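You operate a simulated robot arm through the tools that you are given. There is no shell and no other tool.

Carry out the task below with a simulated robot arm. There is one attempt and no reset: what you move stays moved.

JOB
Meter the top panel, then strap the pack: over 12 % to 150 N, else to 200 N.
Fine: put the meter back, hook the strap and put the release lever down first; the edge guards stay on.

The check looks at the end state, three seconds after you hand in, the way a careful person would. Anything else that was tipped, shoved, dropped, spilled or broken makes it a failure.

ROBOT AND FRAMES
A 6-joint arm with a two-finger parallel gripper, fixed in place. Base frame: the origin is on the floor under the middle of its stand, x ahead of it, y to its left, z up; the work surface is at about z = 64. Lengths are in cm, angles in degrees, forces in N, time in s.
It reaches about 106.6 cm from its shoulder. Its first joint turns from -166.0 to 166.0 degrees. Payload 3.91 kg.
Tool frame: the origin (TCP) lies between the finger pads and is the grasp point; the fingertips stand 3 cm ahead of it; z points along the fingers, y is the line along which they close. The gripper opens to 11 cm. The fingers are 2 cm wide and 1 cm thick; the gripper's body (4.8 by 11.2 cm) begins 5.5 cm behind the TCP.
Orientation is told as [roll, pitch, yaw] about the base's x, y, z axes, in that order, counted from this pose: with the fingers straight down and closing along the base's y, the tool's x points along the base's -x, its y along +y and its z along -z.

CONTROLS
- The arm moves only by the tool nudge_tool. Its argument "increments" is a list of rows, each an object (a shift or turn left out is 0, a gripper value left out holds the last) with "linear": the shift along the base's x, y, z in units of 50 mm (1.0 is 50 mm), a list of three; "angular": the turn, a rotation vector about the base's x, y, z in units of 8 degrees (1.0 is 8 degrees), a list of three; "jaw": the opening, from 0 (shut) to 1 (fully open). In form: [{"linear": [x, y, z], "angular": [wx, wy, wz], "jaw": jaw}, ...]. A call has 1 to 20 rows; each row shifts and turns the commanded pose from where the row before left it. A call with a number of a shift or a turn outside -1 to 1 is refused whole. Rows are played at 5 a second. More than 5 cm and 8.6 degrees between two rows, or a gripper value outside its range, and nothing of the call is played. A pose out of reach is approached as far as the arm can. The call stops where the force on the tool passes 90 N (or 10 N more than at its start, if that is more) or the arm is blocked; 0.2 s more then pass. The fingers move at their own pace (about 15.3 cm/s each) and stop on an object; they squeeze with about 26 N. The grip force told is the motor's: it shows also when the fingers shut on nothing. Time passes only in rows, and 0.2 s behind the last, so rows that do not move let the fingers close. It gives the time, the measured TCP pose, the force on the tool (base axes), the opening and the grip force at its end, in the units of the frame above (readings bear some noise), with the torque about the TCP (base axes, N m) and any sound that the robot's microphone picked up.
- Cameras (640 x 400 px; columns grow to the right, rows downward): "scene" is fixed at [21.9, 65, 142.56]; the picture's right is [-0.65, -0.76, 0.00], its down [-0.46, 0.40, -0.79] and it looks along [0.60, -0.52, -0.61] (base axes); focal length 214 px, centre (320, 200). "wrist" rides on the gripper at [7.2, 1.7, -10.3] in the tool frame; the picture's right is [-0.23, 0.97, 0.00], its down [-0.76, -0.18, -0.62] and it looks along [-0.61, -0.14, 0.78] (tool axes); focal length 222 px, centre (320, 200).
- grab_frame(camera): a new picture of that camera. The clock stands still meanwhile.
- locate(camera, pixels): there is no depth. For up to 12 entries [column, row, z] of the newest picture of that camera ("zoom" is the newest enlarged one), the place [x, y] in the base frame at which the ray of that pixel passes the height z, good to about 0.2 cm. The clock stands still meanwhile.
- inspect(camera, box): a new picture of the part [left, top, right, bottom] of that camera's present view, enlarged. The clock stands still meanwhile.
- sign_off(): hands the job in; it is judged then, once.

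Leave the gripper open and the arm clear of the work at the hand-in unless told otherwise.

The tools are called as name(argument=value, ...) on one line, values as JSON. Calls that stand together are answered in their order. nudge_tool: Moves the arm, as the interface text tells. Its arguments: {"type":"object","properties":{"increments":{"type":"array"}},"required":["increments"]} The other tools are called the same way: grab_frame (camera) takes a picture; locate (camera, pixels) gives the place at which the rays of pixels pass given heights; inspect (camera, box) takes an enlarged picture of a part of a camera's view; sign_off () hands the job in.

At the start:

```text
time: 0.0
eef_pos: [51.06, 38.29, 132.57]
ee_rot: [0.0, 0.0, 0.1]
ft_force: [0.2, 0.7, -0.1]
torque: [0.01, 0.01, 0.01]
grip_width: 11.0
gripper_force: 0.0
```

scene: 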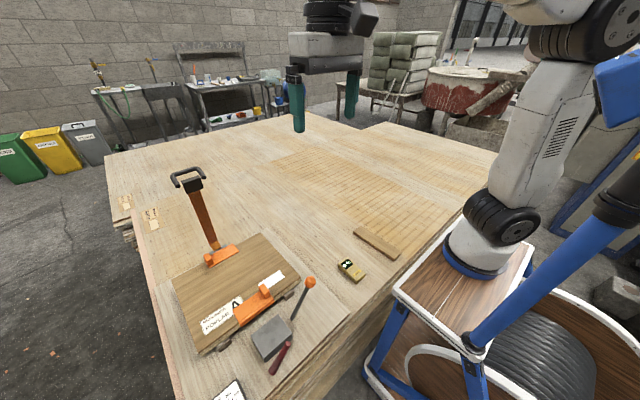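
wrist: 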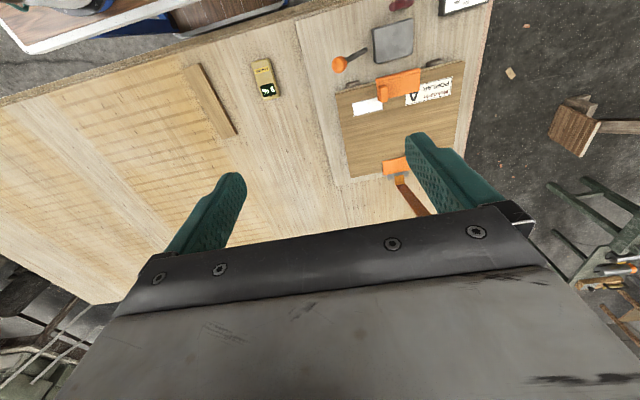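

I'll look closer at the scene first: the pack is at about (235,290), the meter at (351,269), a tensioner at about (275,335), and some paper at (230,390).

inspect(camera="scene", box=[140, 230, 340, 400])

inspect(camera="scene", box=[320, 210, 420, 300])

inspect(camera="wrist", box=[300, 0, 500, 220])

inspect(camera="scene", box=[100, 150, 260, 270])

```text
2.35 times, centred on (240, 315) of scene
```

zoom: 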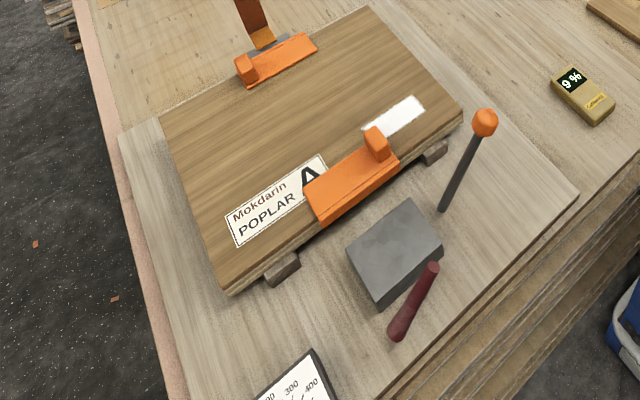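

```text
4.44 times, centred on (370, 255) of scene
```

zoom: 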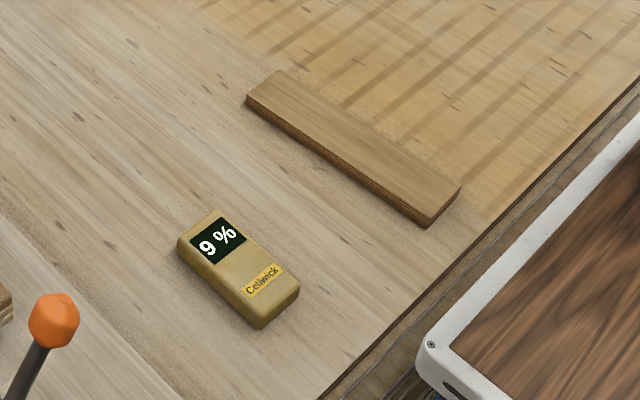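

```text
1.82 times, centred on (400, 110) of wrist
```

zoom: 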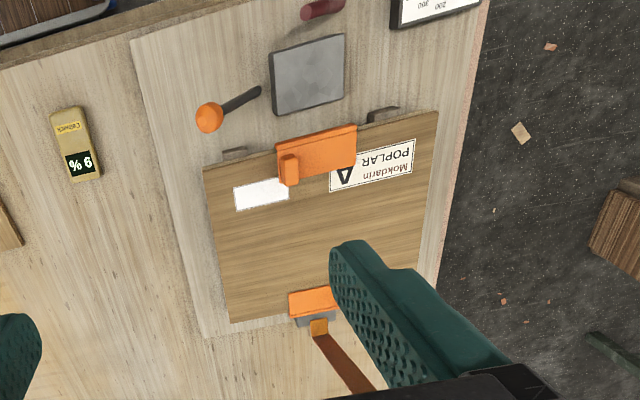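

```text
3.33 times, centred on (180, 210) of scene
```

zoom: 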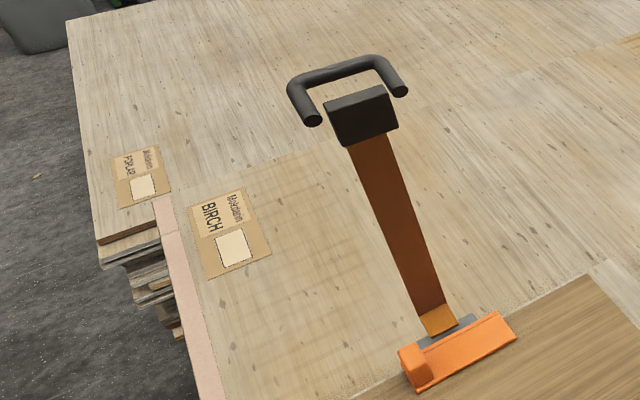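

The pictures show a meter reading 9 % where it rests, a pack "Mokdarin POPLAR A", two cards (POPLAR, BIRCH), a grey tensioner with an orange knob lever and a dark red lever, and a gauge plate. I'll locate the key pixels and look at the cards and the gauge.

inspect(camera="scene", box=[110, 180, 180, 240])

inspect(camera="scene", box=[200, 350, 280, 400])

inspect(camera="scene", box=[240, 265, 330, 385])

grab_frame(camera="scene")

locate(camera="scene", pixels=[[340, 265, 66], [357, 281, 66], [366, 276, 66], [348, 259, 66], [311, 281, 75], [294, 317, 66], [252, 345, 68], [284, 318, 68], [200, 350, 68], [172, 278, 68], [250, 234, 68], [298, 270, 68]])

```text
6.67 times, centred on (145, 210) of scene
```

zoom: 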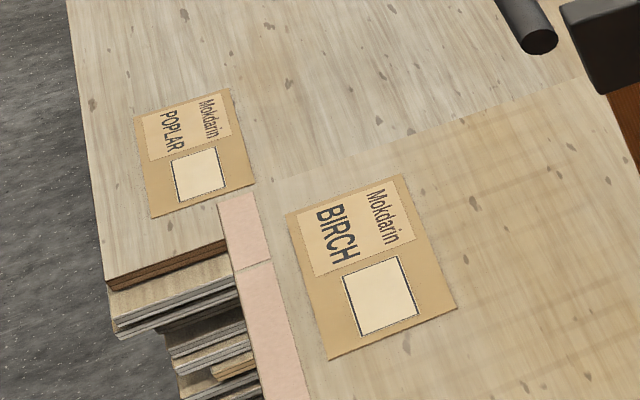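

```text
8.00 times, centred on (240, 375) of scene
```

zoom: 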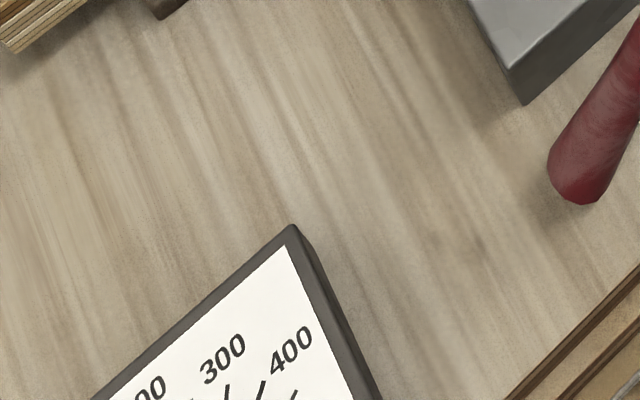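

```text
3.33 times, centred on (285, 325) of scene
```

zoom: 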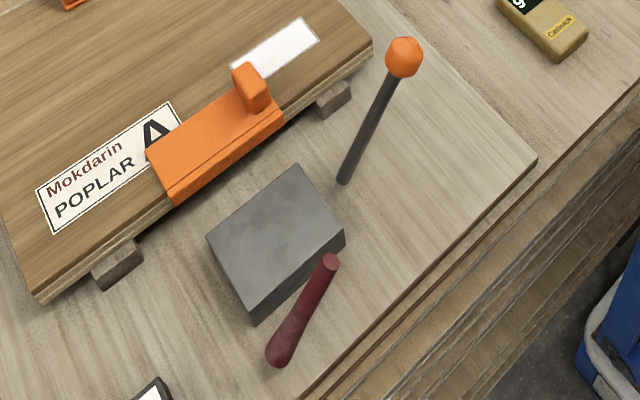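

```text
taken
```

scene: 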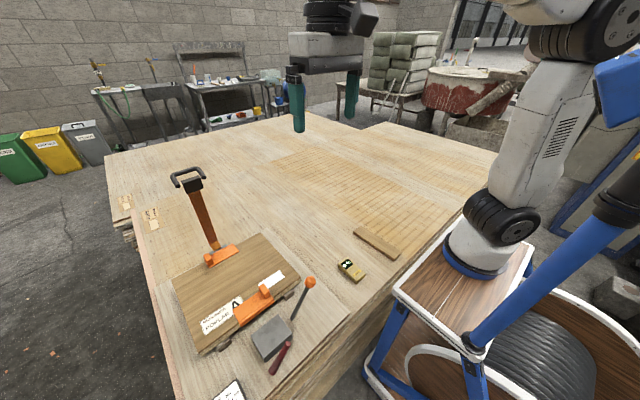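

```text
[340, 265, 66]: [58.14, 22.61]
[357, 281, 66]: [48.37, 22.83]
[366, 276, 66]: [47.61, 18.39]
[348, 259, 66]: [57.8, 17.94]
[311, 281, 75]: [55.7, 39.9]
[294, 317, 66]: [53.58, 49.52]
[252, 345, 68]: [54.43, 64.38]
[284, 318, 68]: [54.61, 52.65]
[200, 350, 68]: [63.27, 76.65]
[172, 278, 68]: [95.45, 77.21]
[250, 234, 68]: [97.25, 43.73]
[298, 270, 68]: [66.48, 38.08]
```

I'll raise nothing yet; I locate the gauge and the strap parts, and also check the wrist view pixels for better estimates.

locate(camera="scene", pixels=[[237, 378, 66], [213, 398, 66], [205, 262, 68], [240, 250, 68], [222, 258, 68], [262, 290, 70], [234, 312, 70], [270, 375, 66], [288, 344, 68], [378, 240, 65], [126, 202, 64], [153, 217, 64]])

inspect(camera="scene", box=[160, 150, 250, 280])

inspect(camera="wrist", box=[320, 0, 520, 120])

```text
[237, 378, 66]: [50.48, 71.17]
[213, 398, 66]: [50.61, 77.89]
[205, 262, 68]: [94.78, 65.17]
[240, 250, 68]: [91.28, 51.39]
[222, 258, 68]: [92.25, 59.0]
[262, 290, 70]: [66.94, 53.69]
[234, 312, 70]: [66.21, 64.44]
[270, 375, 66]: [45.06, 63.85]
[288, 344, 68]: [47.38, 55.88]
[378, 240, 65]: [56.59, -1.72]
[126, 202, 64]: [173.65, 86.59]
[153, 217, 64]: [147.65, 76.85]
```

```text
3.08 times, centred on (205, 215) of scene
```

zoom: 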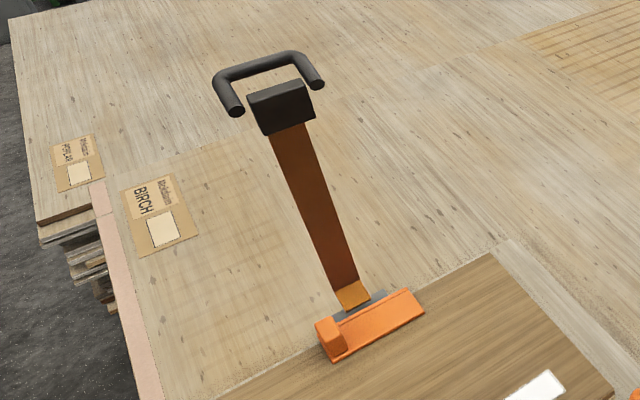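

```text
3.20 times, centred on (420, 60) of wrist
```

zoom: 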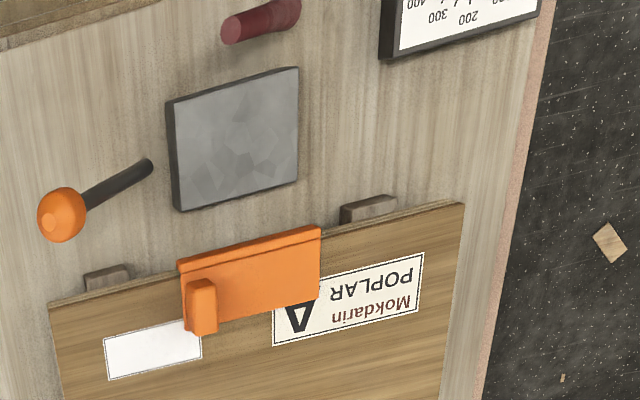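

Next I triangulate heights using the wrist view of the same features (pack corners, knob, box corners, meter).

grab_frame(camera="wrist")

locate(camera="wrist", pixels=[[335, 94, 68], [335, 94, 72], [464, 63, 68], [464, 63, 72], [339, 66, 68], [339, 66, 74], [373, 28, 66], [373, 28, 70], [413, 21, 66], [413, 21, 70], [442, 14, 66], [391, 4, 68]])

locate(camera="scene", pixels=[[298, 270, 72], [200, 350, 72], [311, 281, 72], [311, 281, 78], [252, 345, 70], [284, 318, 70], [272, 318, 68], [272, 318, 70], [265, 360, 68], [292, 337, 68]])

```text
taken
```

wrist: 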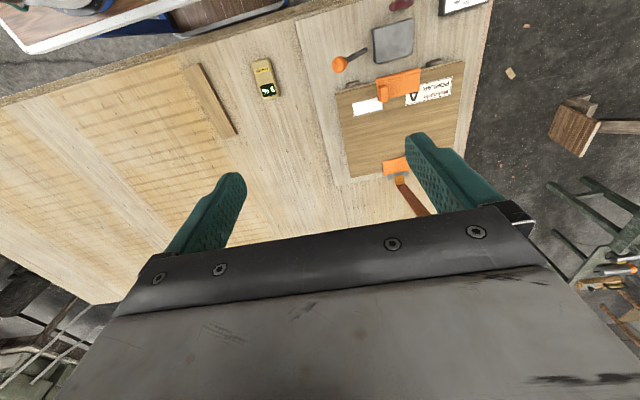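

```text
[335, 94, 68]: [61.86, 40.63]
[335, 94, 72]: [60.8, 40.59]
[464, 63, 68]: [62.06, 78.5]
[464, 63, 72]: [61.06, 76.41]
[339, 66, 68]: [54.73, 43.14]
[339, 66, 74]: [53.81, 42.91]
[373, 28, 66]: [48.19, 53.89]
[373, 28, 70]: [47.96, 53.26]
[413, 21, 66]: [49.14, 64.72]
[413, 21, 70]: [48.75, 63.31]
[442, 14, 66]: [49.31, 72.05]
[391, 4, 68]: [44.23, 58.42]
```

```text
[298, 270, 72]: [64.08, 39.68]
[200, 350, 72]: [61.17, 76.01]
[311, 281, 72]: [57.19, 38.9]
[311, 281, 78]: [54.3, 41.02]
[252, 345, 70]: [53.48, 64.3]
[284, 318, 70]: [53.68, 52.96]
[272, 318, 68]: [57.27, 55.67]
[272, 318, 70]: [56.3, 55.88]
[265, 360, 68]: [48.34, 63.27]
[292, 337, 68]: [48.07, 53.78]
```

Pack top is about z = 72. I move the gripper back to about (30, 55, 110) to look at the tensioner and gauge with the wrist camera; this space is free.

nudge_tool(increments=[{"linear": [-0.52, 0.42, -0.5]}, {"linear": [-0.52, 0.42, -0.5]}, {"linear": [-0.52, 0.42, -0.5]}, {"linear": [-0.52, 0.42, -0.5]}, {"linear": [-0.52, 0.42, -0.5]}, {"linear": [-0.52, 0.42, -0.5]}, {"linear": [-0.52, 0.42, -0.5]}, {"linear": [-0.52, 0.42, -0.5]}])

grab_frame(camera="wrist")

grab_frame(camera="scene")

```text
time: 1.8
eef_pos: [30.33, 55.04, 112.9]
ee_rot: [0.3, 0.0, -0.2]
ft_force: [-0.2, -0.5, 0.1]
torque: [0.05, 0.02, -0.02]
grip_width: 11.02
gripper_force: 0.0
```

```text
taken
```

wrist: 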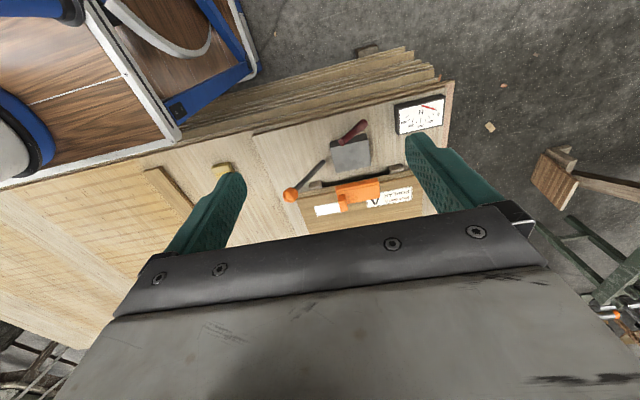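

```text
taken
```

scene: 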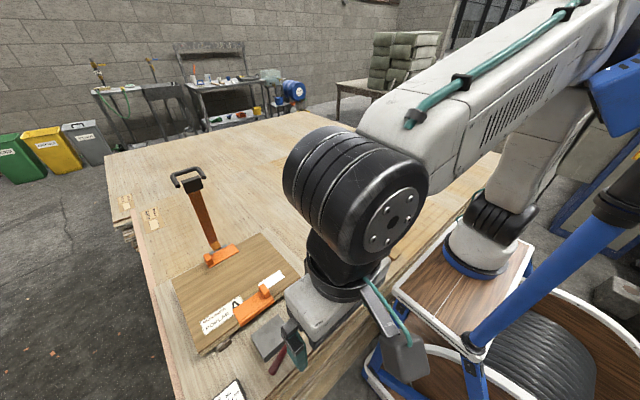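

inspect(camera="wrist", box=[270, 80, 460, 220])

inspect(camera="wrist", box=[380, 85, 460, 145])

```text
2.86 times, centred on (365, 150) of wrist
```

zoom: 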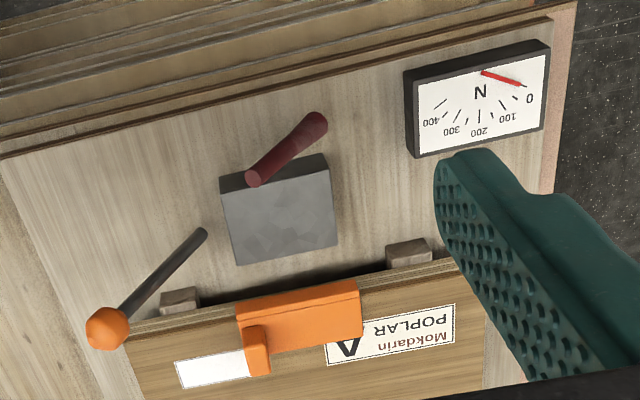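

```text
6.67 times, centred on (420, 115) of wrist
```

zoom: 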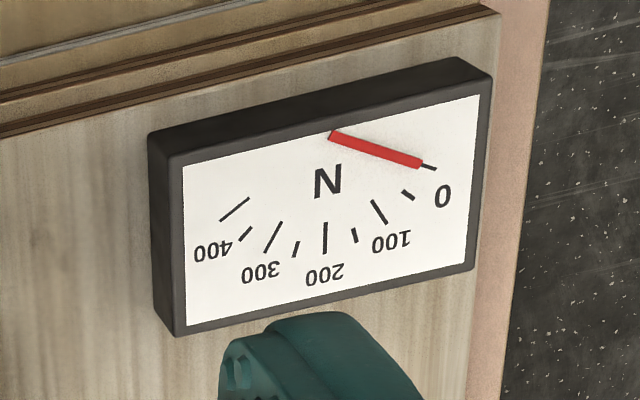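

The gauge reads 0 and is readable upside down from here. Now I triangulate knob, rod foot, red handle ends and box corners from this wrist view.

grab_frame(camera="wrist")

locate(camera="wrist", pixels=[[290.5, 194.8, 72], [290.5, 194.8, 78], [324, 161, 64], [324, 161, 68], [342.3, 143, 66], [342.3, 143, 72], [364, 123.8, 66], [364, 123.8, 72], [330.7, 147.2, 70], [367.8, 138.1, 70], [371.3, 164, 70], [336, 172.4, 70]])

locate(camera="scene", pixels=[[310.2, 281.8, 72], [310.2, 281.8, 78], [292.3, 319.3, 64], [292.3, 319.3, 68], [288, 343, 66], [288, 343, 72], [272.8, 371.6, 66], [272.8, 371.6, 72], [277.4, 315, 70], [291.9, 334, 70], [251.9, 336.3, 70], [266.4, 360.5, 70]])

```text
taken
```

wrist: 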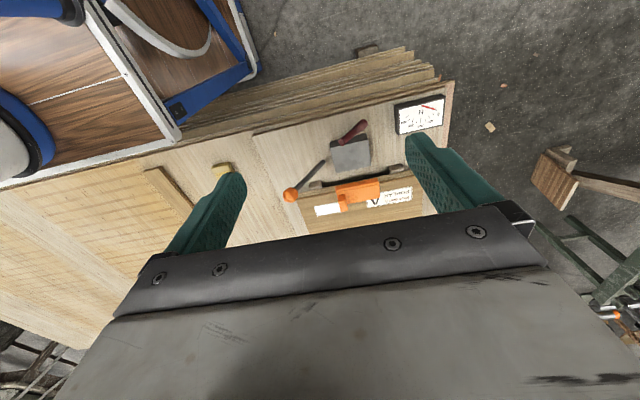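

```text
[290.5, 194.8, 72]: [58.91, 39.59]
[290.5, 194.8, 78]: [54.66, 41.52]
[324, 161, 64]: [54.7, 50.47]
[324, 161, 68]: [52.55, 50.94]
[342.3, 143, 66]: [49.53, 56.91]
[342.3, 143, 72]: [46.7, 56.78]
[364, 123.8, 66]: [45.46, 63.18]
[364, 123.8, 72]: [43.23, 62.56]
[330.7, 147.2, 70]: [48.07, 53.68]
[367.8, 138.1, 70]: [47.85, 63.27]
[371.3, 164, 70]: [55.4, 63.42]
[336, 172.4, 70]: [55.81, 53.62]
```

```text
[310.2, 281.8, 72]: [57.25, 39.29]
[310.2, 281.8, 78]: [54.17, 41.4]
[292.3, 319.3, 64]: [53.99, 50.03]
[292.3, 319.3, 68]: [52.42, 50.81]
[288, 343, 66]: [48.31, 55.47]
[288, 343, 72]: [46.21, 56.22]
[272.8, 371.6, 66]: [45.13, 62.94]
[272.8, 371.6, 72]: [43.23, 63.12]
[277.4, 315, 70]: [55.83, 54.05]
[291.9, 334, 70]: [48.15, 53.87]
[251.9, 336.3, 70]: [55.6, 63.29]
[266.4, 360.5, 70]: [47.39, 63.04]
```

Box: x 48–56, y 53.7–63.3, top z = 70. Knob about (54, 41.5, 79), rod foot about (52.5, 51, 68). The red handle is still unclear, so I lower the gripper to about (40, 56, 88), free space well above everything, for a closer look.

nudge_tool(increments=[{"linear": [0.333, 0.033, -0.8]}, {"linear": [0.333, 0.033, -0.8]}, {"linear": [0.333, 0.033, -0.8]}, {"linear": [0.333, 0.033, -0.8]}, {"linear": [0.333, 0.033, -0.8]}, {"linear": [0.333, 0.033, -0.8]}])

grab_frame(camera="wrist")

inspect(camera="wrist", box=[240, 80, 480, 220])

grab_frame(camera="scene")

```text
time: 3.2
eef_pos: [40.33, 56.15, 88.39]
ee_rot: [0.0, -0.1, 0.1]
ft_force: [1.0, -0.1, 0.5]
torque: [0.03, 0.0, 0.01]
grip_width: 10.99
gripper_force: 0.0
```

```text
taken
```

wrist: 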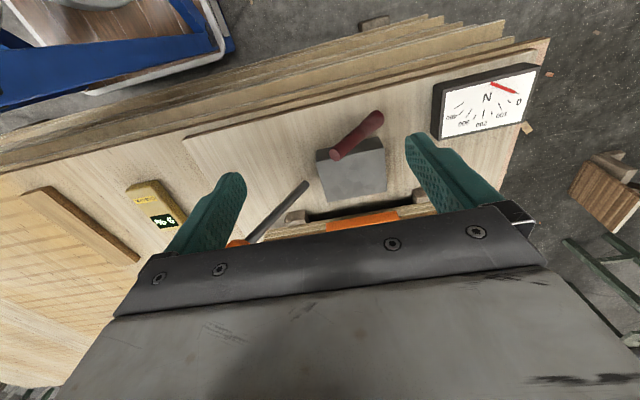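

```text
2.67 times, centred on (360, 150) of wrist
```

zoom: 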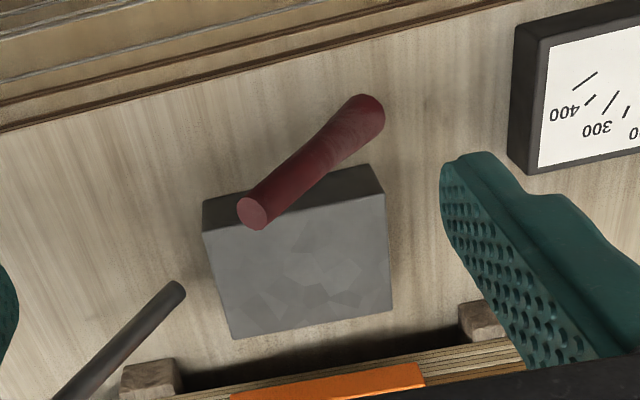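

```text
taken
```

scene: 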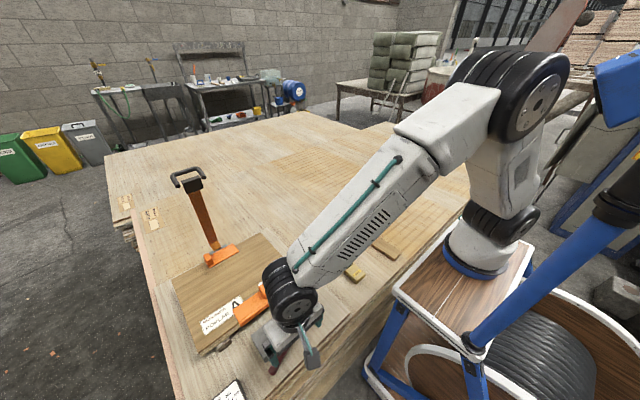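

The red handle seems to hover beside/above the box. I locate its ends in this view at several heights.

locate(camera="wrist", pixels=[[334.9, 154.5, 70], [334.9, 154.5, 74], [334.9, 154.5, 78], [378, 118.2, 66], [378, 118.2, 70], [378, 118.2, 74], [307.5, 182.5, 66], [307.5, 182.5, 69], [307.5, 182.5, 72]])

inspect(camera="scene", box=[240, 310, 330, 390])

```text
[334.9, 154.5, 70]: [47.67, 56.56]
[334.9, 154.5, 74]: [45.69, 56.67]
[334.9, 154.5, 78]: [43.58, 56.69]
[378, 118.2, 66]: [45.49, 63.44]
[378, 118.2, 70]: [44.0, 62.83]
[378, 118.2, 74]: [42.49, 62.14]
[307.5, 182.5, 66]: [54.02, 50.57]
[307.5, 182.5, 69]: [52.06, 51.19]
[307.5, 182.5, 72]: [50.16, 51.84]
```

```text
5.00 times, centred on (285, 350) of scene
```

zoom: 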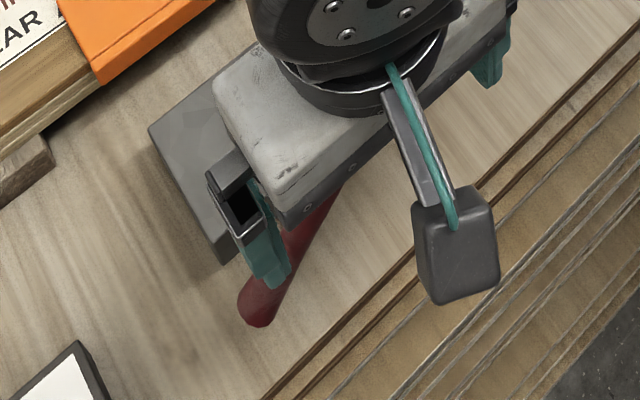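

The red handle's narrow end is near (45.2, 56.6, 75), the thick one near (44, 62.8, 70). I want a side view from -x, so I back off to about x = 35, z = 83 and pitch the tool 30° upward (rotation about -y).

nudge_tool(increments=[{"linear": [-0.3, -0.05, -0.2], "angular": [0, -0.94, 0]}, {"linear": [-0.3, -0.05, -0.2], "angular": [0, -0.94, 0]}, {"linear": [-0.3, -0.05, -0.3], "angular": [0, -0.94, 0]}, {"linear": [-0.2, -0.05, -0.3], "angular": [0, -0.94, 0]}])

grab_frame(camera="wrist")

grab_frame(camera="scene")

```text
time: 4.4
eef_pos: [41.8, 53.18, 83.32]
ee_rot: [-0.3, -30.2, -6.9]
ft_force: [-0.8, 0.0, 0.1]
torque: [0.0, 0.02, -0.03]
grip_width: 11.01
gripper_force: 0.2
stopped in row 4: the arm was blocked; the commanded pose is now the measured one
```

```text
taken
```

wrist: 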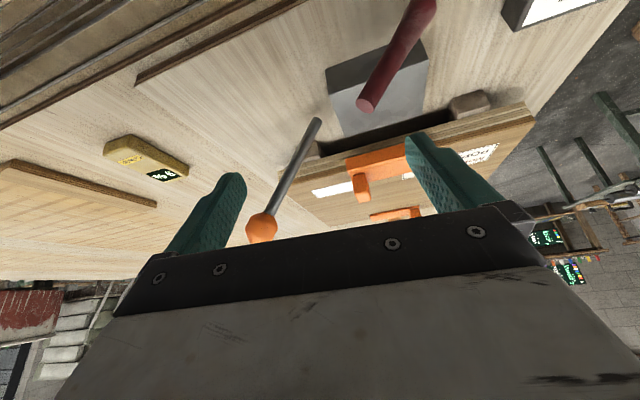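

```text
taken
```

scene: 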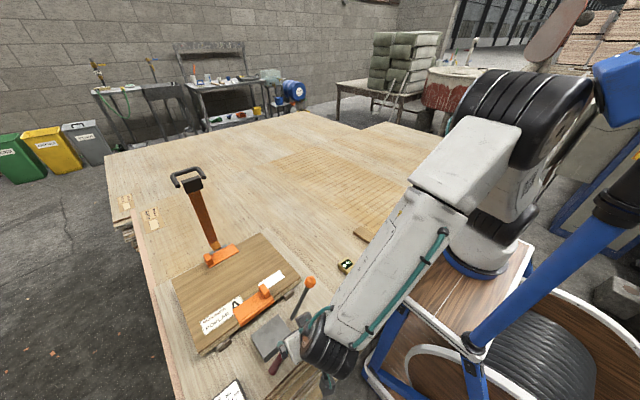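

The arm got blocked (folded reach limit), no contact force. The view is useful, though; let me inspect it in detail.

inspect(camera="wrist", box=[290, 0, 500, 130])

inspect(camera="wrist", box=[230, 90, 430, 250])

inspect(camera="scene", box=[220, 260, 340, 400])

```text
3.05 times, centred on (395, 65) of wrist
```

zoom: 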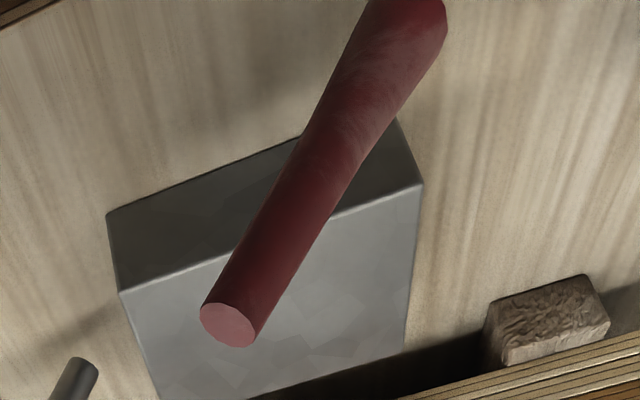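

```text
2.50 times, centred on (330, 170) of wrist
```

zoom: 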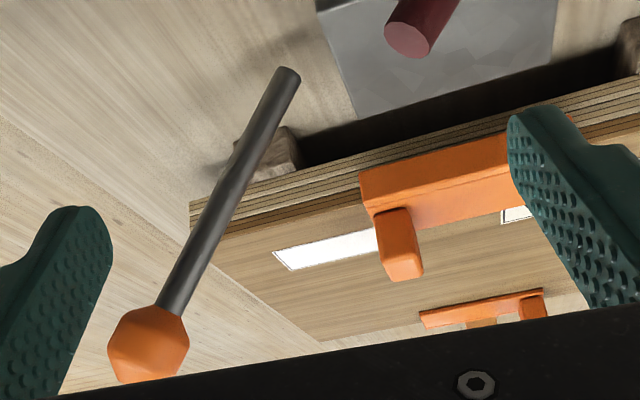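

```text
2.86 times, centred on (280, 330) of scene
```

zoom: 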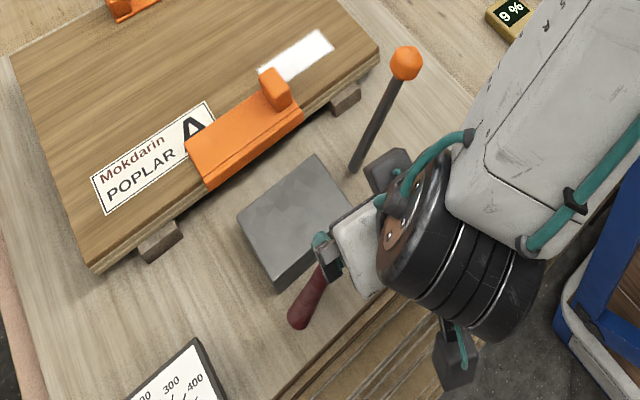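

I triangulate these endpoints again from this differently tilted view.

locate(camera="wrist", pixels=[[364.8, 106, 72], [364.8, 106, 74], [364.8, 106, 76], [317.2, 120, 66], [317.2, 120, 68], [317.2, 120, 70], [261.2, 227.2, 78], [261.2, 227.2, 80], [330, 66, 70], [428, 35, 70], [420, 0, 68], [420, 0, 72]])

```text
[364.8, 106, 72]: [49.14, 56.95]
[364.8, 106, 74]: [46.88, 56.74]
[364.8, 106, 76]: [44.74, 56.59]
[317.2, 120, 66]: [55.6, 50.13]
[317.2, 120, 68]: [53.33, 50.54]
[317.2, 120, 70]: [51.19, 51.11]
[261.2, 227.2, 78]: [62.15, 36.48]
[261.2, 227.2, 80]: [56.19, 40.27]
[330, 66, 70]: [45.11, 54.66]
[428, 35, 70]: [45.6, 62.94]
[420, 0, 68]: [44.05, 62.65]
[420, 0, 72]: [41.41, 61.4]
```

Orange lever: foot (52, 51, 69), knob (52.7, 42.4, 81), in the y‑z plane at the box's middle. Red handle: from (44.9, 56.7, 75.8) down to (44.3, 63, 68.7). Next I look at the strap: locate its top block and handle in the scene view at several heights.

locate(camera="scene", pixels=[[187, 180, 90], [187, 180, 100], [187, 180, 110], [203, 187, 90], [203, 187, 100], [192, 188, 90], [192, 188, 100], [192, 188, 110], [217, 248, 72], [217, 248, 76], [175, 181, 100], [201, 176, 100]])

inspect(camera="scene", box=[160, 160, 250, 280])

```text
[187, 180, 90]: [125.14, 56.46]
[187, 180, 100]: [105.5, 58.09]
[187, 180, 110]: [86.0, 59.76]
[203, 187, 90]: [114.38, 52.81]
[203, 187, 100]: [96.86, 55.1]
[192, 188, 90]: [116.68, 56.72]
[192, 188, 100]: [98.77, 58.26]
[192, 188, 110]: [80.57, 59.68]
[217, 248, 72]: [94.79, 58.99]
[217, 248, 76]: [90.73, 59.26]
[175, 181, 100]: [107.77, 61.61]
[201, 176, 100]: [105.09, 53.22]
```

```text
3.33 times, centred on (205, 220) of scene
```

zoom: 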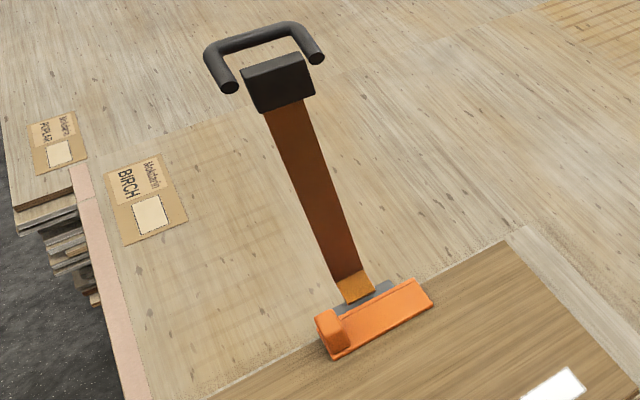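

The strap's top block is on a ray passing (98.8, 58.3, 100) and (89.7, 59, 105). I raise the tool to z ≈ 125 keeping the 30° pitch and undo the 7° yaw, to view the strap from the wrist camera.

nudge_tool(increments=[{"linear": [0, 0, 0.9]}, {"linear": [0, 0, 0.9]}, {"linear": [0.1, -0.05, 0.9]}, {"linear": [0.1, -0.05, 0.9]}, {"linear": [0.1, -0.05, 0.9], "angular": [0, 0, 0.3]}, {"linear": [0.1, -0.05, 0.9], "angular": [0, 0, 0.3]}, {"linear": [0.1, -0.05, 0.9], "angular": [0, 0, 0.26]}, {"linear": [0.1, -0.05, 0.9]}, {"linear": [0, 0, 0.9]}])

grab_frame(camera="wrist")

grab_frame(camera="scene")

```text
time: 6.4
eef_pos: [44.62, 51.5, 124.19]
ee_rot: [-0.4, -30.2, 0.2]
ft_force: [-0.8, 0.4, 0.5]
torque: [-0.03, 0.02, -0.02]
grip_width: 10.99
gripper_force: 0.1
```

```text
taken
```

wrist: 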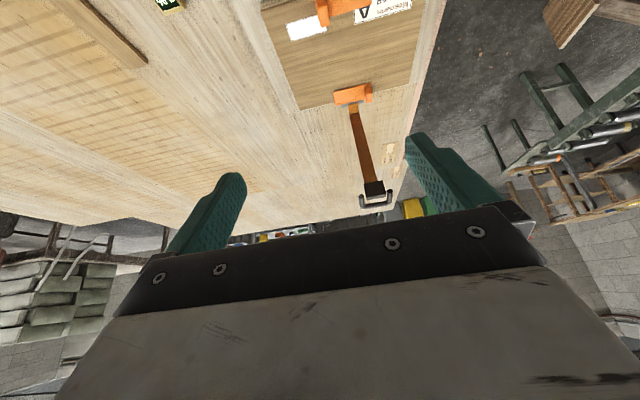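

```text
taken
```

scene: 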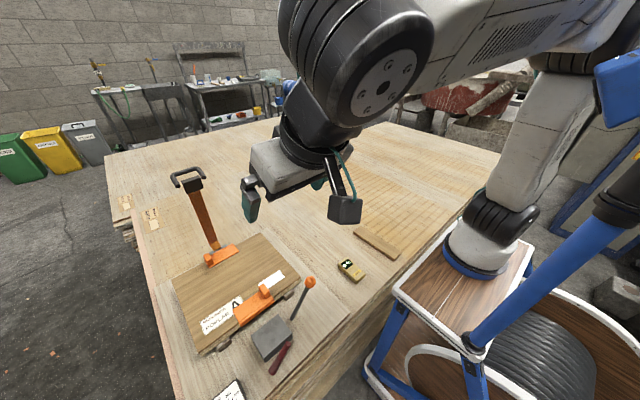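

The strap is now in the wrist view, its top at about (375,192). I zoom in and locate matching points.

inspect(camera="wrist", box=[320, 70, 420, 220])

grab_frame(camera="wrist")

locate(camera="wrist", pixels=[[375, 187, 95], [375, 187, 100], [375, 187, 105], [375, 199, 95], [375, 199, 100], [375, 199, 105], [353, 107, 68], [353, 107, 72], [353, 107, 76], [362, 202, 100], [389, 200, 100]])

```text
2.67 times, centred on (370, 145) of wrist
```

zoom: 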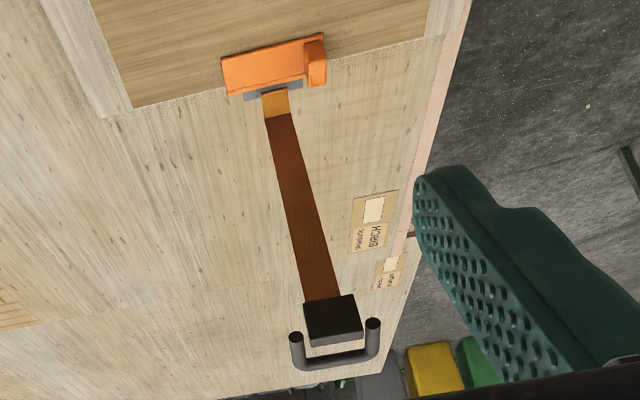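

```text
taken
```

wrist: 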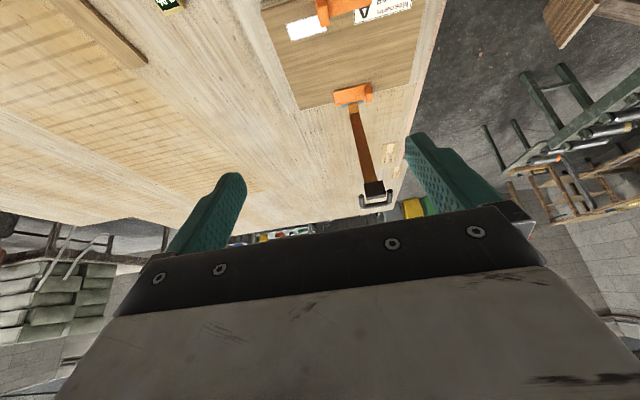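

```text
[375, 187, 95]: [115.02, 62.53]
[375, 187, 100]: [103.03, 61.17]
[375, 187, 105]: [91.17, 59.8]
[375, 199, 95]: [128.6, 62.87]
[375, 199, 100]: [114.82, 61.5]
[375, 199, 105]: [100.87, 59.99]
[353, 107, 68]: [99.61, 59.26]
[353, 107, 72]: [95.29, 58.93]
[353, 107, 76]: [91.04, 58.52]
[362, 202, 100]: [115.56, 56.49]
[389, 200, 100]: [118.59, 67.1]
```

The strap leans slightly toward -x; its block is about (86, 59, 107). Now the meter first: I bring the tool back straight down and move to about (45, 18.5, 100) to look at it closely.

nudge_tool(increments=[{"linear": [0, -0.66, -0.2], "angular": [0, 0.94, 0]}, {"linear": [0, -0.66, -0.2], "angular": [0, 0.94, 0]}, {"linear": [0, -0.66, -0.3], "angular": [0, 0.94, 0]}, {"linear": [0, -0.66, -0.4], "angular": [0, 0.94, 0]}, {"linear": [0, -0.66, -0.6]}, {"linear": [0, -0.66, -0.6]}, {"linear": [0, -0.66, -0.6]}, {"linear": [0, -0.66, -0.6]}, {"linear": [0, -0.66, -0.6]}, {"linear": [0, -0.66, -0.7]}])

grab_frame(camera="wrist")

grab_frame(camera="scene")

```text
time: 8.6
eef_pos: [44.66, 18.46, 100.11]
ee_rot: [-0.2, -0.2, 0.1]
ft_force: [-0.5, 0.1, 0.7]
torque: [-0.05, 0.04, 0.01]
grip_width: 10.97
gripper_force: 0.1
```

```text
taken
```

wrist: 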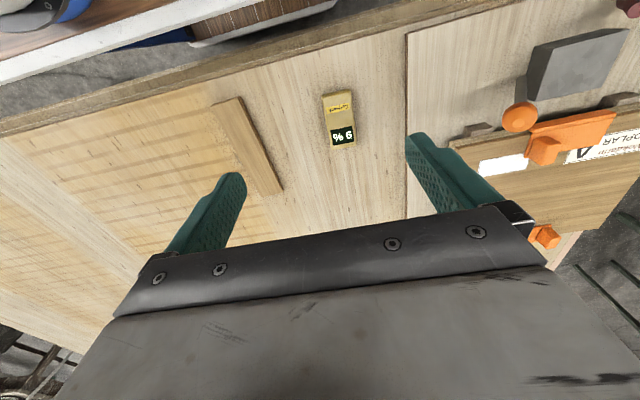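

```text
taken
```

scene: 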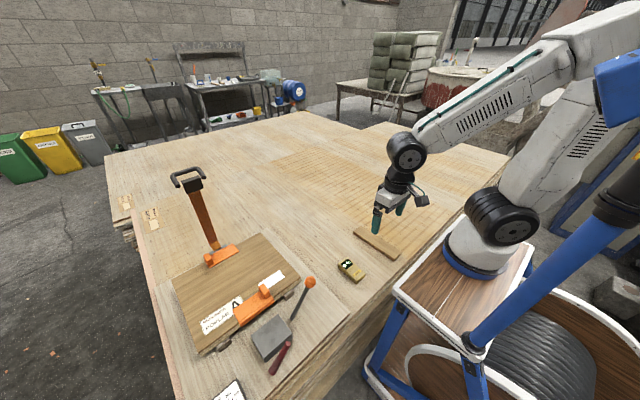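

inspect(camera="wrist", box=[290, 70, 390, 170])

inspect(camera="wrist", box=[440, 0, 640, 180])

grab_frame(camera="wrist")

locate(camera="wrist", pixels=[[321, 95, 66], [351, 90, 66], [357, 145, 66], [331, 150, 66], [321, 95, 67], [351, 90, 67], [357, 145, 67], [331, 150, 67], [331, 147, 64], [357, 145, 64]])

```text
4.00 times, centred on (340, 120) of wrist
```

zoom: 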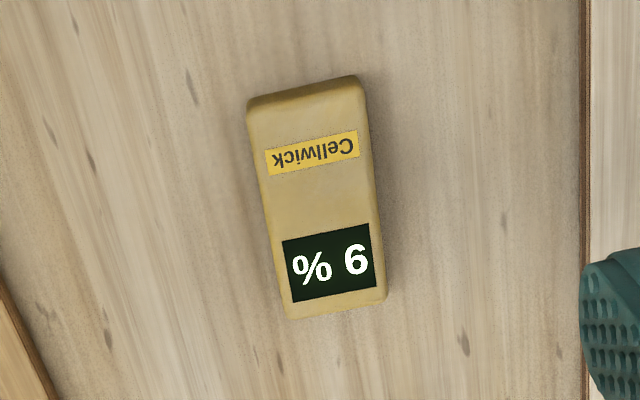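

```text
2.22 times, centred on (540, 90) of wrist
```

zoom: 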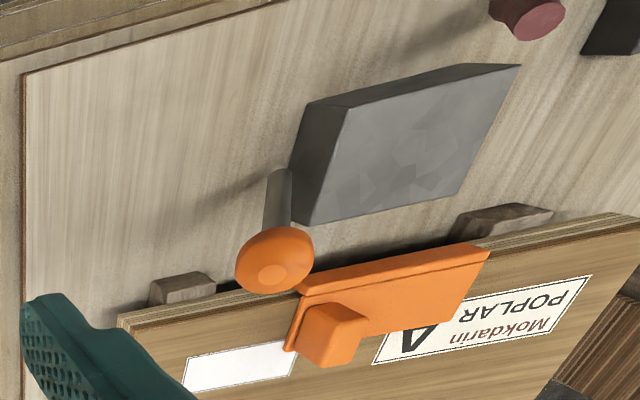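

```text
taken
```

wrist: 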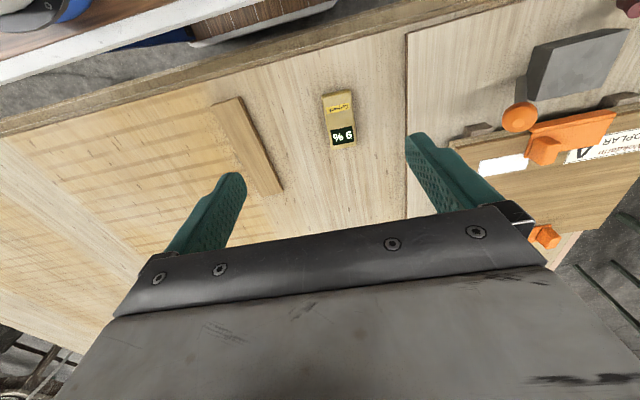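

```text
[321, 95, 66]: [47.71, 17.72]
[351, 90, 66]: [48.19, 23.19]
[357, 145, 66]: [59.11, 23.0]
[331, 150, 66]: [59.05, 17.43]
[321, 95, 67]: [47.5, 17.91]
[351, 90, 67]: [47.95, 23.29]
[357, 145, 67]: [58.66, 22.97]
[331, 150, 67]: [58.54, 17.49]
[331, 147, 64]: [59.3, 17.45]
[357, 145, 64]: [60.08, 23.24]
```

Meter: x 47.7–58.8, y 17.7–23, top about z = 66.3; reads 9 % on the bench. I lower to about (53.2, 20.4, 70) above it with the jaws open, then look.

nudge_tool(increments=[{"linear": [0.285, 0.065, -0.8]}, {"linear": [0.285, 0.065, -0.8]}, {"linear": [0.285, 0.065, -0.8]}, {"linear": [0.285, 0.065, -0.8]}, {"linear": [0.285, 0.065, -0.8]}, {"linear": [0.285, 0.065, -0.8]}, {"linear": [0, 0, -0.6]}, {"linear": [0, 0, -0.5]}])

grab_frame(camera="wrist")

grab_frame(camera="scene")

```text
time: 10.4
eef_pos: [53.22, 20.65, 70.35]
ee_rot: [-0.3, 0.0, 0.0]
ft_force: [-0.1, -0.5, 0.1]
torque: [0.0, 0.04, 0.03]
grip_width: 10.97
gripper_force: 0.0
```

```text
taken
```

wrist: 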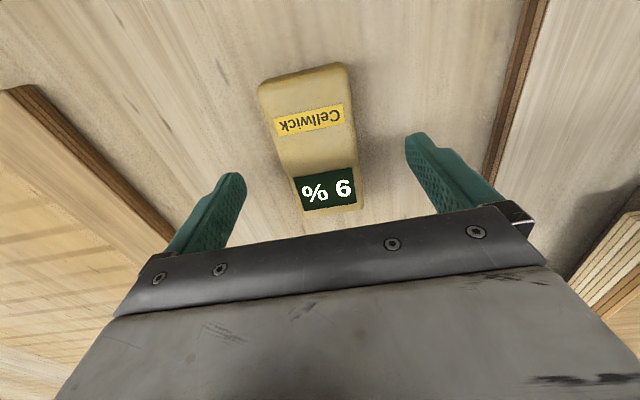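

```text
taken
```

scene: 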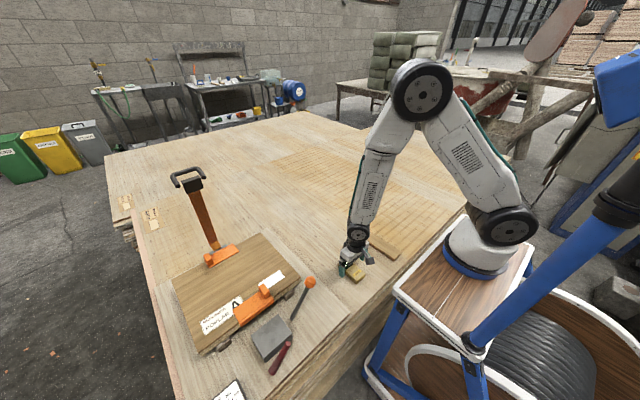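

Jaws straddle the meter. I locate its left/right edges to centre the grip before closing.

locate(camera="wrist", pixels=[[259, 92, 66], [347, 68, 66], [289, 176, 66], [357, 163, 66], [300, 213, 66], [357, 200, 66], [292, 176, 66.3], [355, 163, 66.3]])

inspect(camera="wrist", box=[230, 40, 410, 230])

```text
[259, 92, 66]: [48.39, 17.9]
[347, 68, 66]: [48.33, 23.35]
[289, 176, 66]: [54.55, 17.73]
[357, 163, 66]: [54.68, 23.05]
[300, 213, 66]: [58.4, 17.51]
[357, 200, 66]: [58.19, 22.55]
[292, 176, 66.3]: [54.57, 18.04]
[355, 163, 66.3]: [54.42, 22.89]
```

```text
2.11 times, centred on (320, 135) of wrist
```

zoom: 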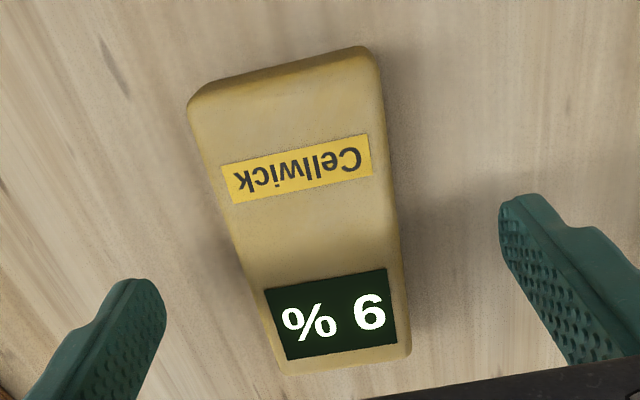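

Meter centre is about (53.3, 20.45), yaw about -2.5°. I turn the tool -2.5°, shift -0.2 cm in y, lower to z ≈ 67.3 and close on it.

nudge_tool(increments=[{"linear": [0.0, -0.04, -0.2], "angular": [0, 0, -0.31]}, {"linear": [0, 0, -0.2]}, {"linear": [0, 0, -0.2]}, {"linear": [0, 0, 0], "jaw": 0.3}, {"jaw": 0.3}, {"jaw": 0.3}, {"jaw": 0.3}])

grab_frame(camera="wrist")

```text
time: 12.0
eef_pos: [53.24, 20.33, 67.46]
ee_rot: [-0.4, 0.0, -2.4]
ft_force: [0.6, -0.3, 1.0]
torque: [0.04, -0.04, -0.01]
grip_width: 5.56
gripper_force: 26.3
```

```text
taken
```

wrist: 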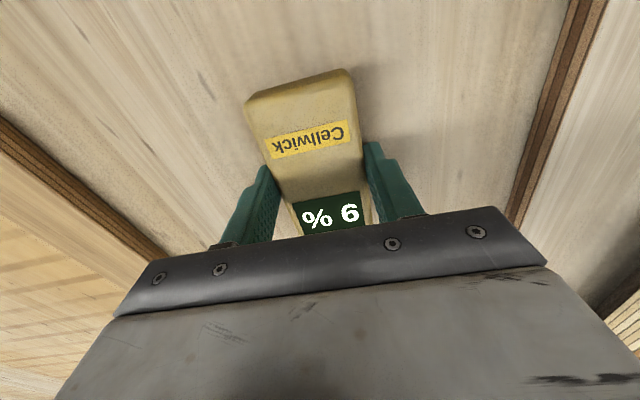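

The meter is held (5.56 cm). I lift it to z ≈ 88 and look at what it shows in the air.

nudge_tool(increments=[{"linear": [0, 0, 0.4]}, {"linear": [0, 0, 0.8]}, {"linear": [0, 0, 0.8]}, {"linear": [0, 0, 0.8]}, {"linear": [0, 0, 0.8]}, {"linear": [0, 0, 0.6]}])

grab_frame(camera="wrist")

grab_frame(camera="scene")

```text
time: 13.4
eef_pos: [53.33, 20.31, 88.3]
ee_rot: [-0.4, -0.1, -2.4]
ft_force: [0.2, -0.3, -2.1]
torque: [-0.01, 0.03, 0.01]
grip_width: 5.57
gripper_force: 25.8
```

```text
taken
```

wrist: 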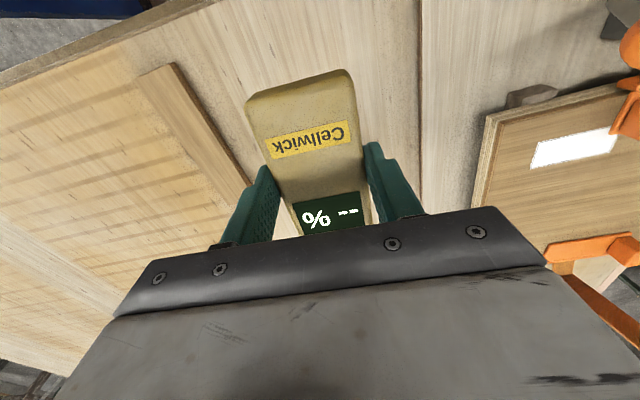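

```text
taken
```

scene: 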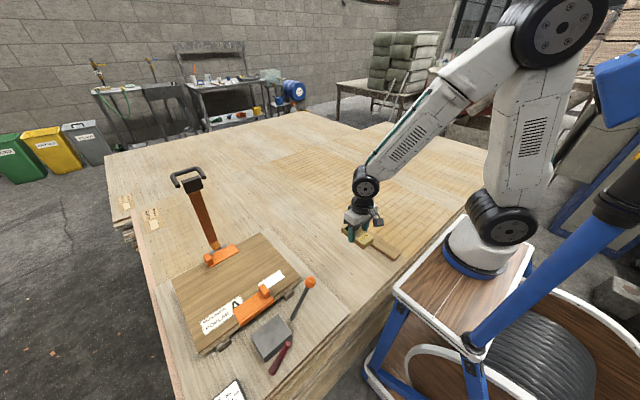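

In the air it shows "-- %", so it meters by contact. I locate the pack top's corners and the guards at z = 72 to choose a free spot.

locate(camera="scene", pixels=[[300.4, 277.6, 72], [260.4, 232, 72], [200.9, 352, 72], [172, 278.8, 72], [206, 258, 73], [238, 247, 73], [240, 258, 73], [212, 268, 73], [236, 308, 73], [270, 285, 73], [266, 271, 76], [284, 275, 72]])

inspect(camera="scene", box=[165, 225, 325, 365])

```text
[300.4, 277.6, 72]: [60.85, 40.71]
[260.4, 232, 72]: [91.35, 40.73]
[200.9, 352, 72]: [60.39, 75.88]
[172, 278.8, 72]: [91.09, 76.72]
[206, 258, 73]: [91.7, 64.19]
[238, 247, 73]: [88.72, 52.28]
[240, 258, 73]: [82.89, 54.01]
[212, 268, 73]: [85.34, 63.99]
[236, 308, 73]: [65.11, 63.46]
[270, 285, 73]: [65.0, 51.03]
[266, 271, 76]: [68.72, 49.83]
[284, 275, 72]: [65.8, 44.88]
```

```text
2.86 times, centred on (245, 295) of scene
```

zoom: 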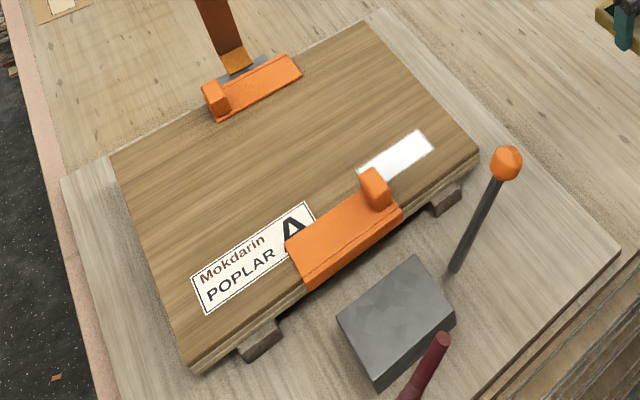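

Pack top: x 60.6–91.2, y 40.7–76.3. Bare spot chosen: meter centre at (77, 46.5). I travel there at z ≈ 88, well away from the knob and strap.

nudge_tool(increments=[{"linear": [0.592, 0.655, 0]}, {"linear": [0.592, 0.655, 0]}, {"linear": [0.592, 0.655, 0]}, {"linear": [0.592, 0.655, 0]}, {"linear": [0.592, 0.655, 0]}, {"linear": [0.592, 0.655, 0]}, {"linear": [0.592, 0.655, 0]}, {"linear": [0.592, 0.655, 0]}, {"linear": [0, 0, -0.6]}, {"linear": [0, 0, -0.6]}])

grab_frame(camera="wrist")

grab_frame(camera="scene")

```text
time: 15.6
eef_pos: [76.79, 46.62, 82.49]
ee_rot: [-0.3, -0.1, -2.4]
ft_force: [-0.5, 0.0, -1.8]
torque: [0.01, 0.03, 0.0]
grip_width: 5.55
gripper_force: 26.6
```

```text
taken
```

wrist: 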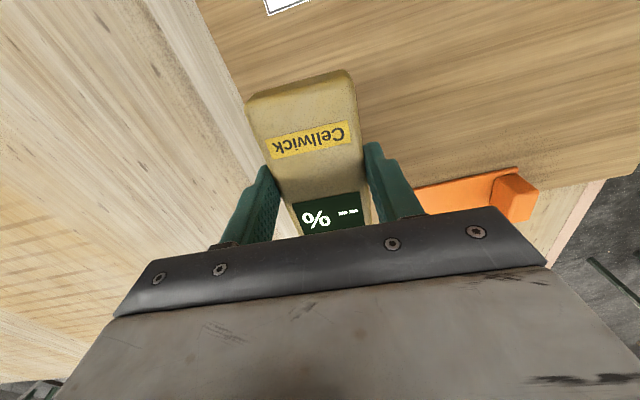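

```text
taken
```

scene: 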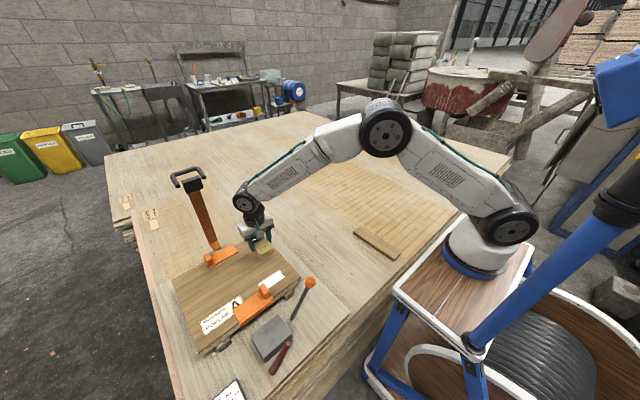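

Meter hangs over bare wood, the guards clear. I lower to z ≈ 76.2 first, then in small steps until contact.

nudge_tool(increments=[{"linear": [0, 0, -0.5]}, {"linear": [0, 0, -0.5]}, {"linear": [0, 0, -0.2]}, {"linear": [0, 0, -0.06]}])

nudge_tool(increments=[{"linear": [0, 0, -0.06]}, {"linear": [0, 0, 0]}])

grab_frame(camera="wrist")

```text
time: 16.6
eef_pos: [77.02, 46.65, 76.05]
ee_rot: [-0.3, -0.1, -2.4]
ft_force: [-0.4, -0.2, -2.6]
torque: [-0.01, -0.01, 0.0]
grip_width: 5.55
gripper_force: 26.3
```

```text
time: 17.2
eef_pos: [77.1, 46.67, 75.88]
ee_rot: [-0.1, -0.3, -2.3]
ft_force: [-1.5, -2.0, 15.2]
torque: [0.2, 0.5, 0.16]
grip_width: 5.56
gripper_force: 26.0
```

```text
taken
```

wrist: 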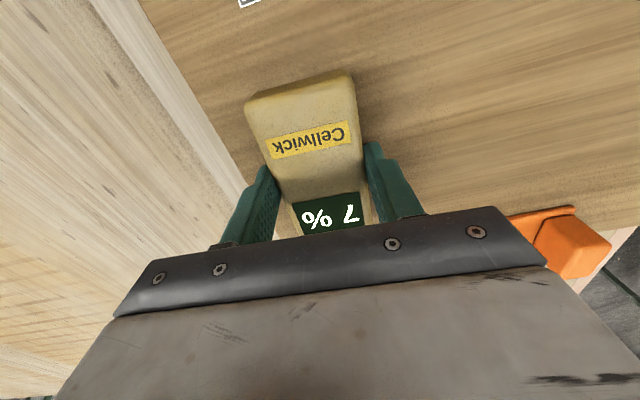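

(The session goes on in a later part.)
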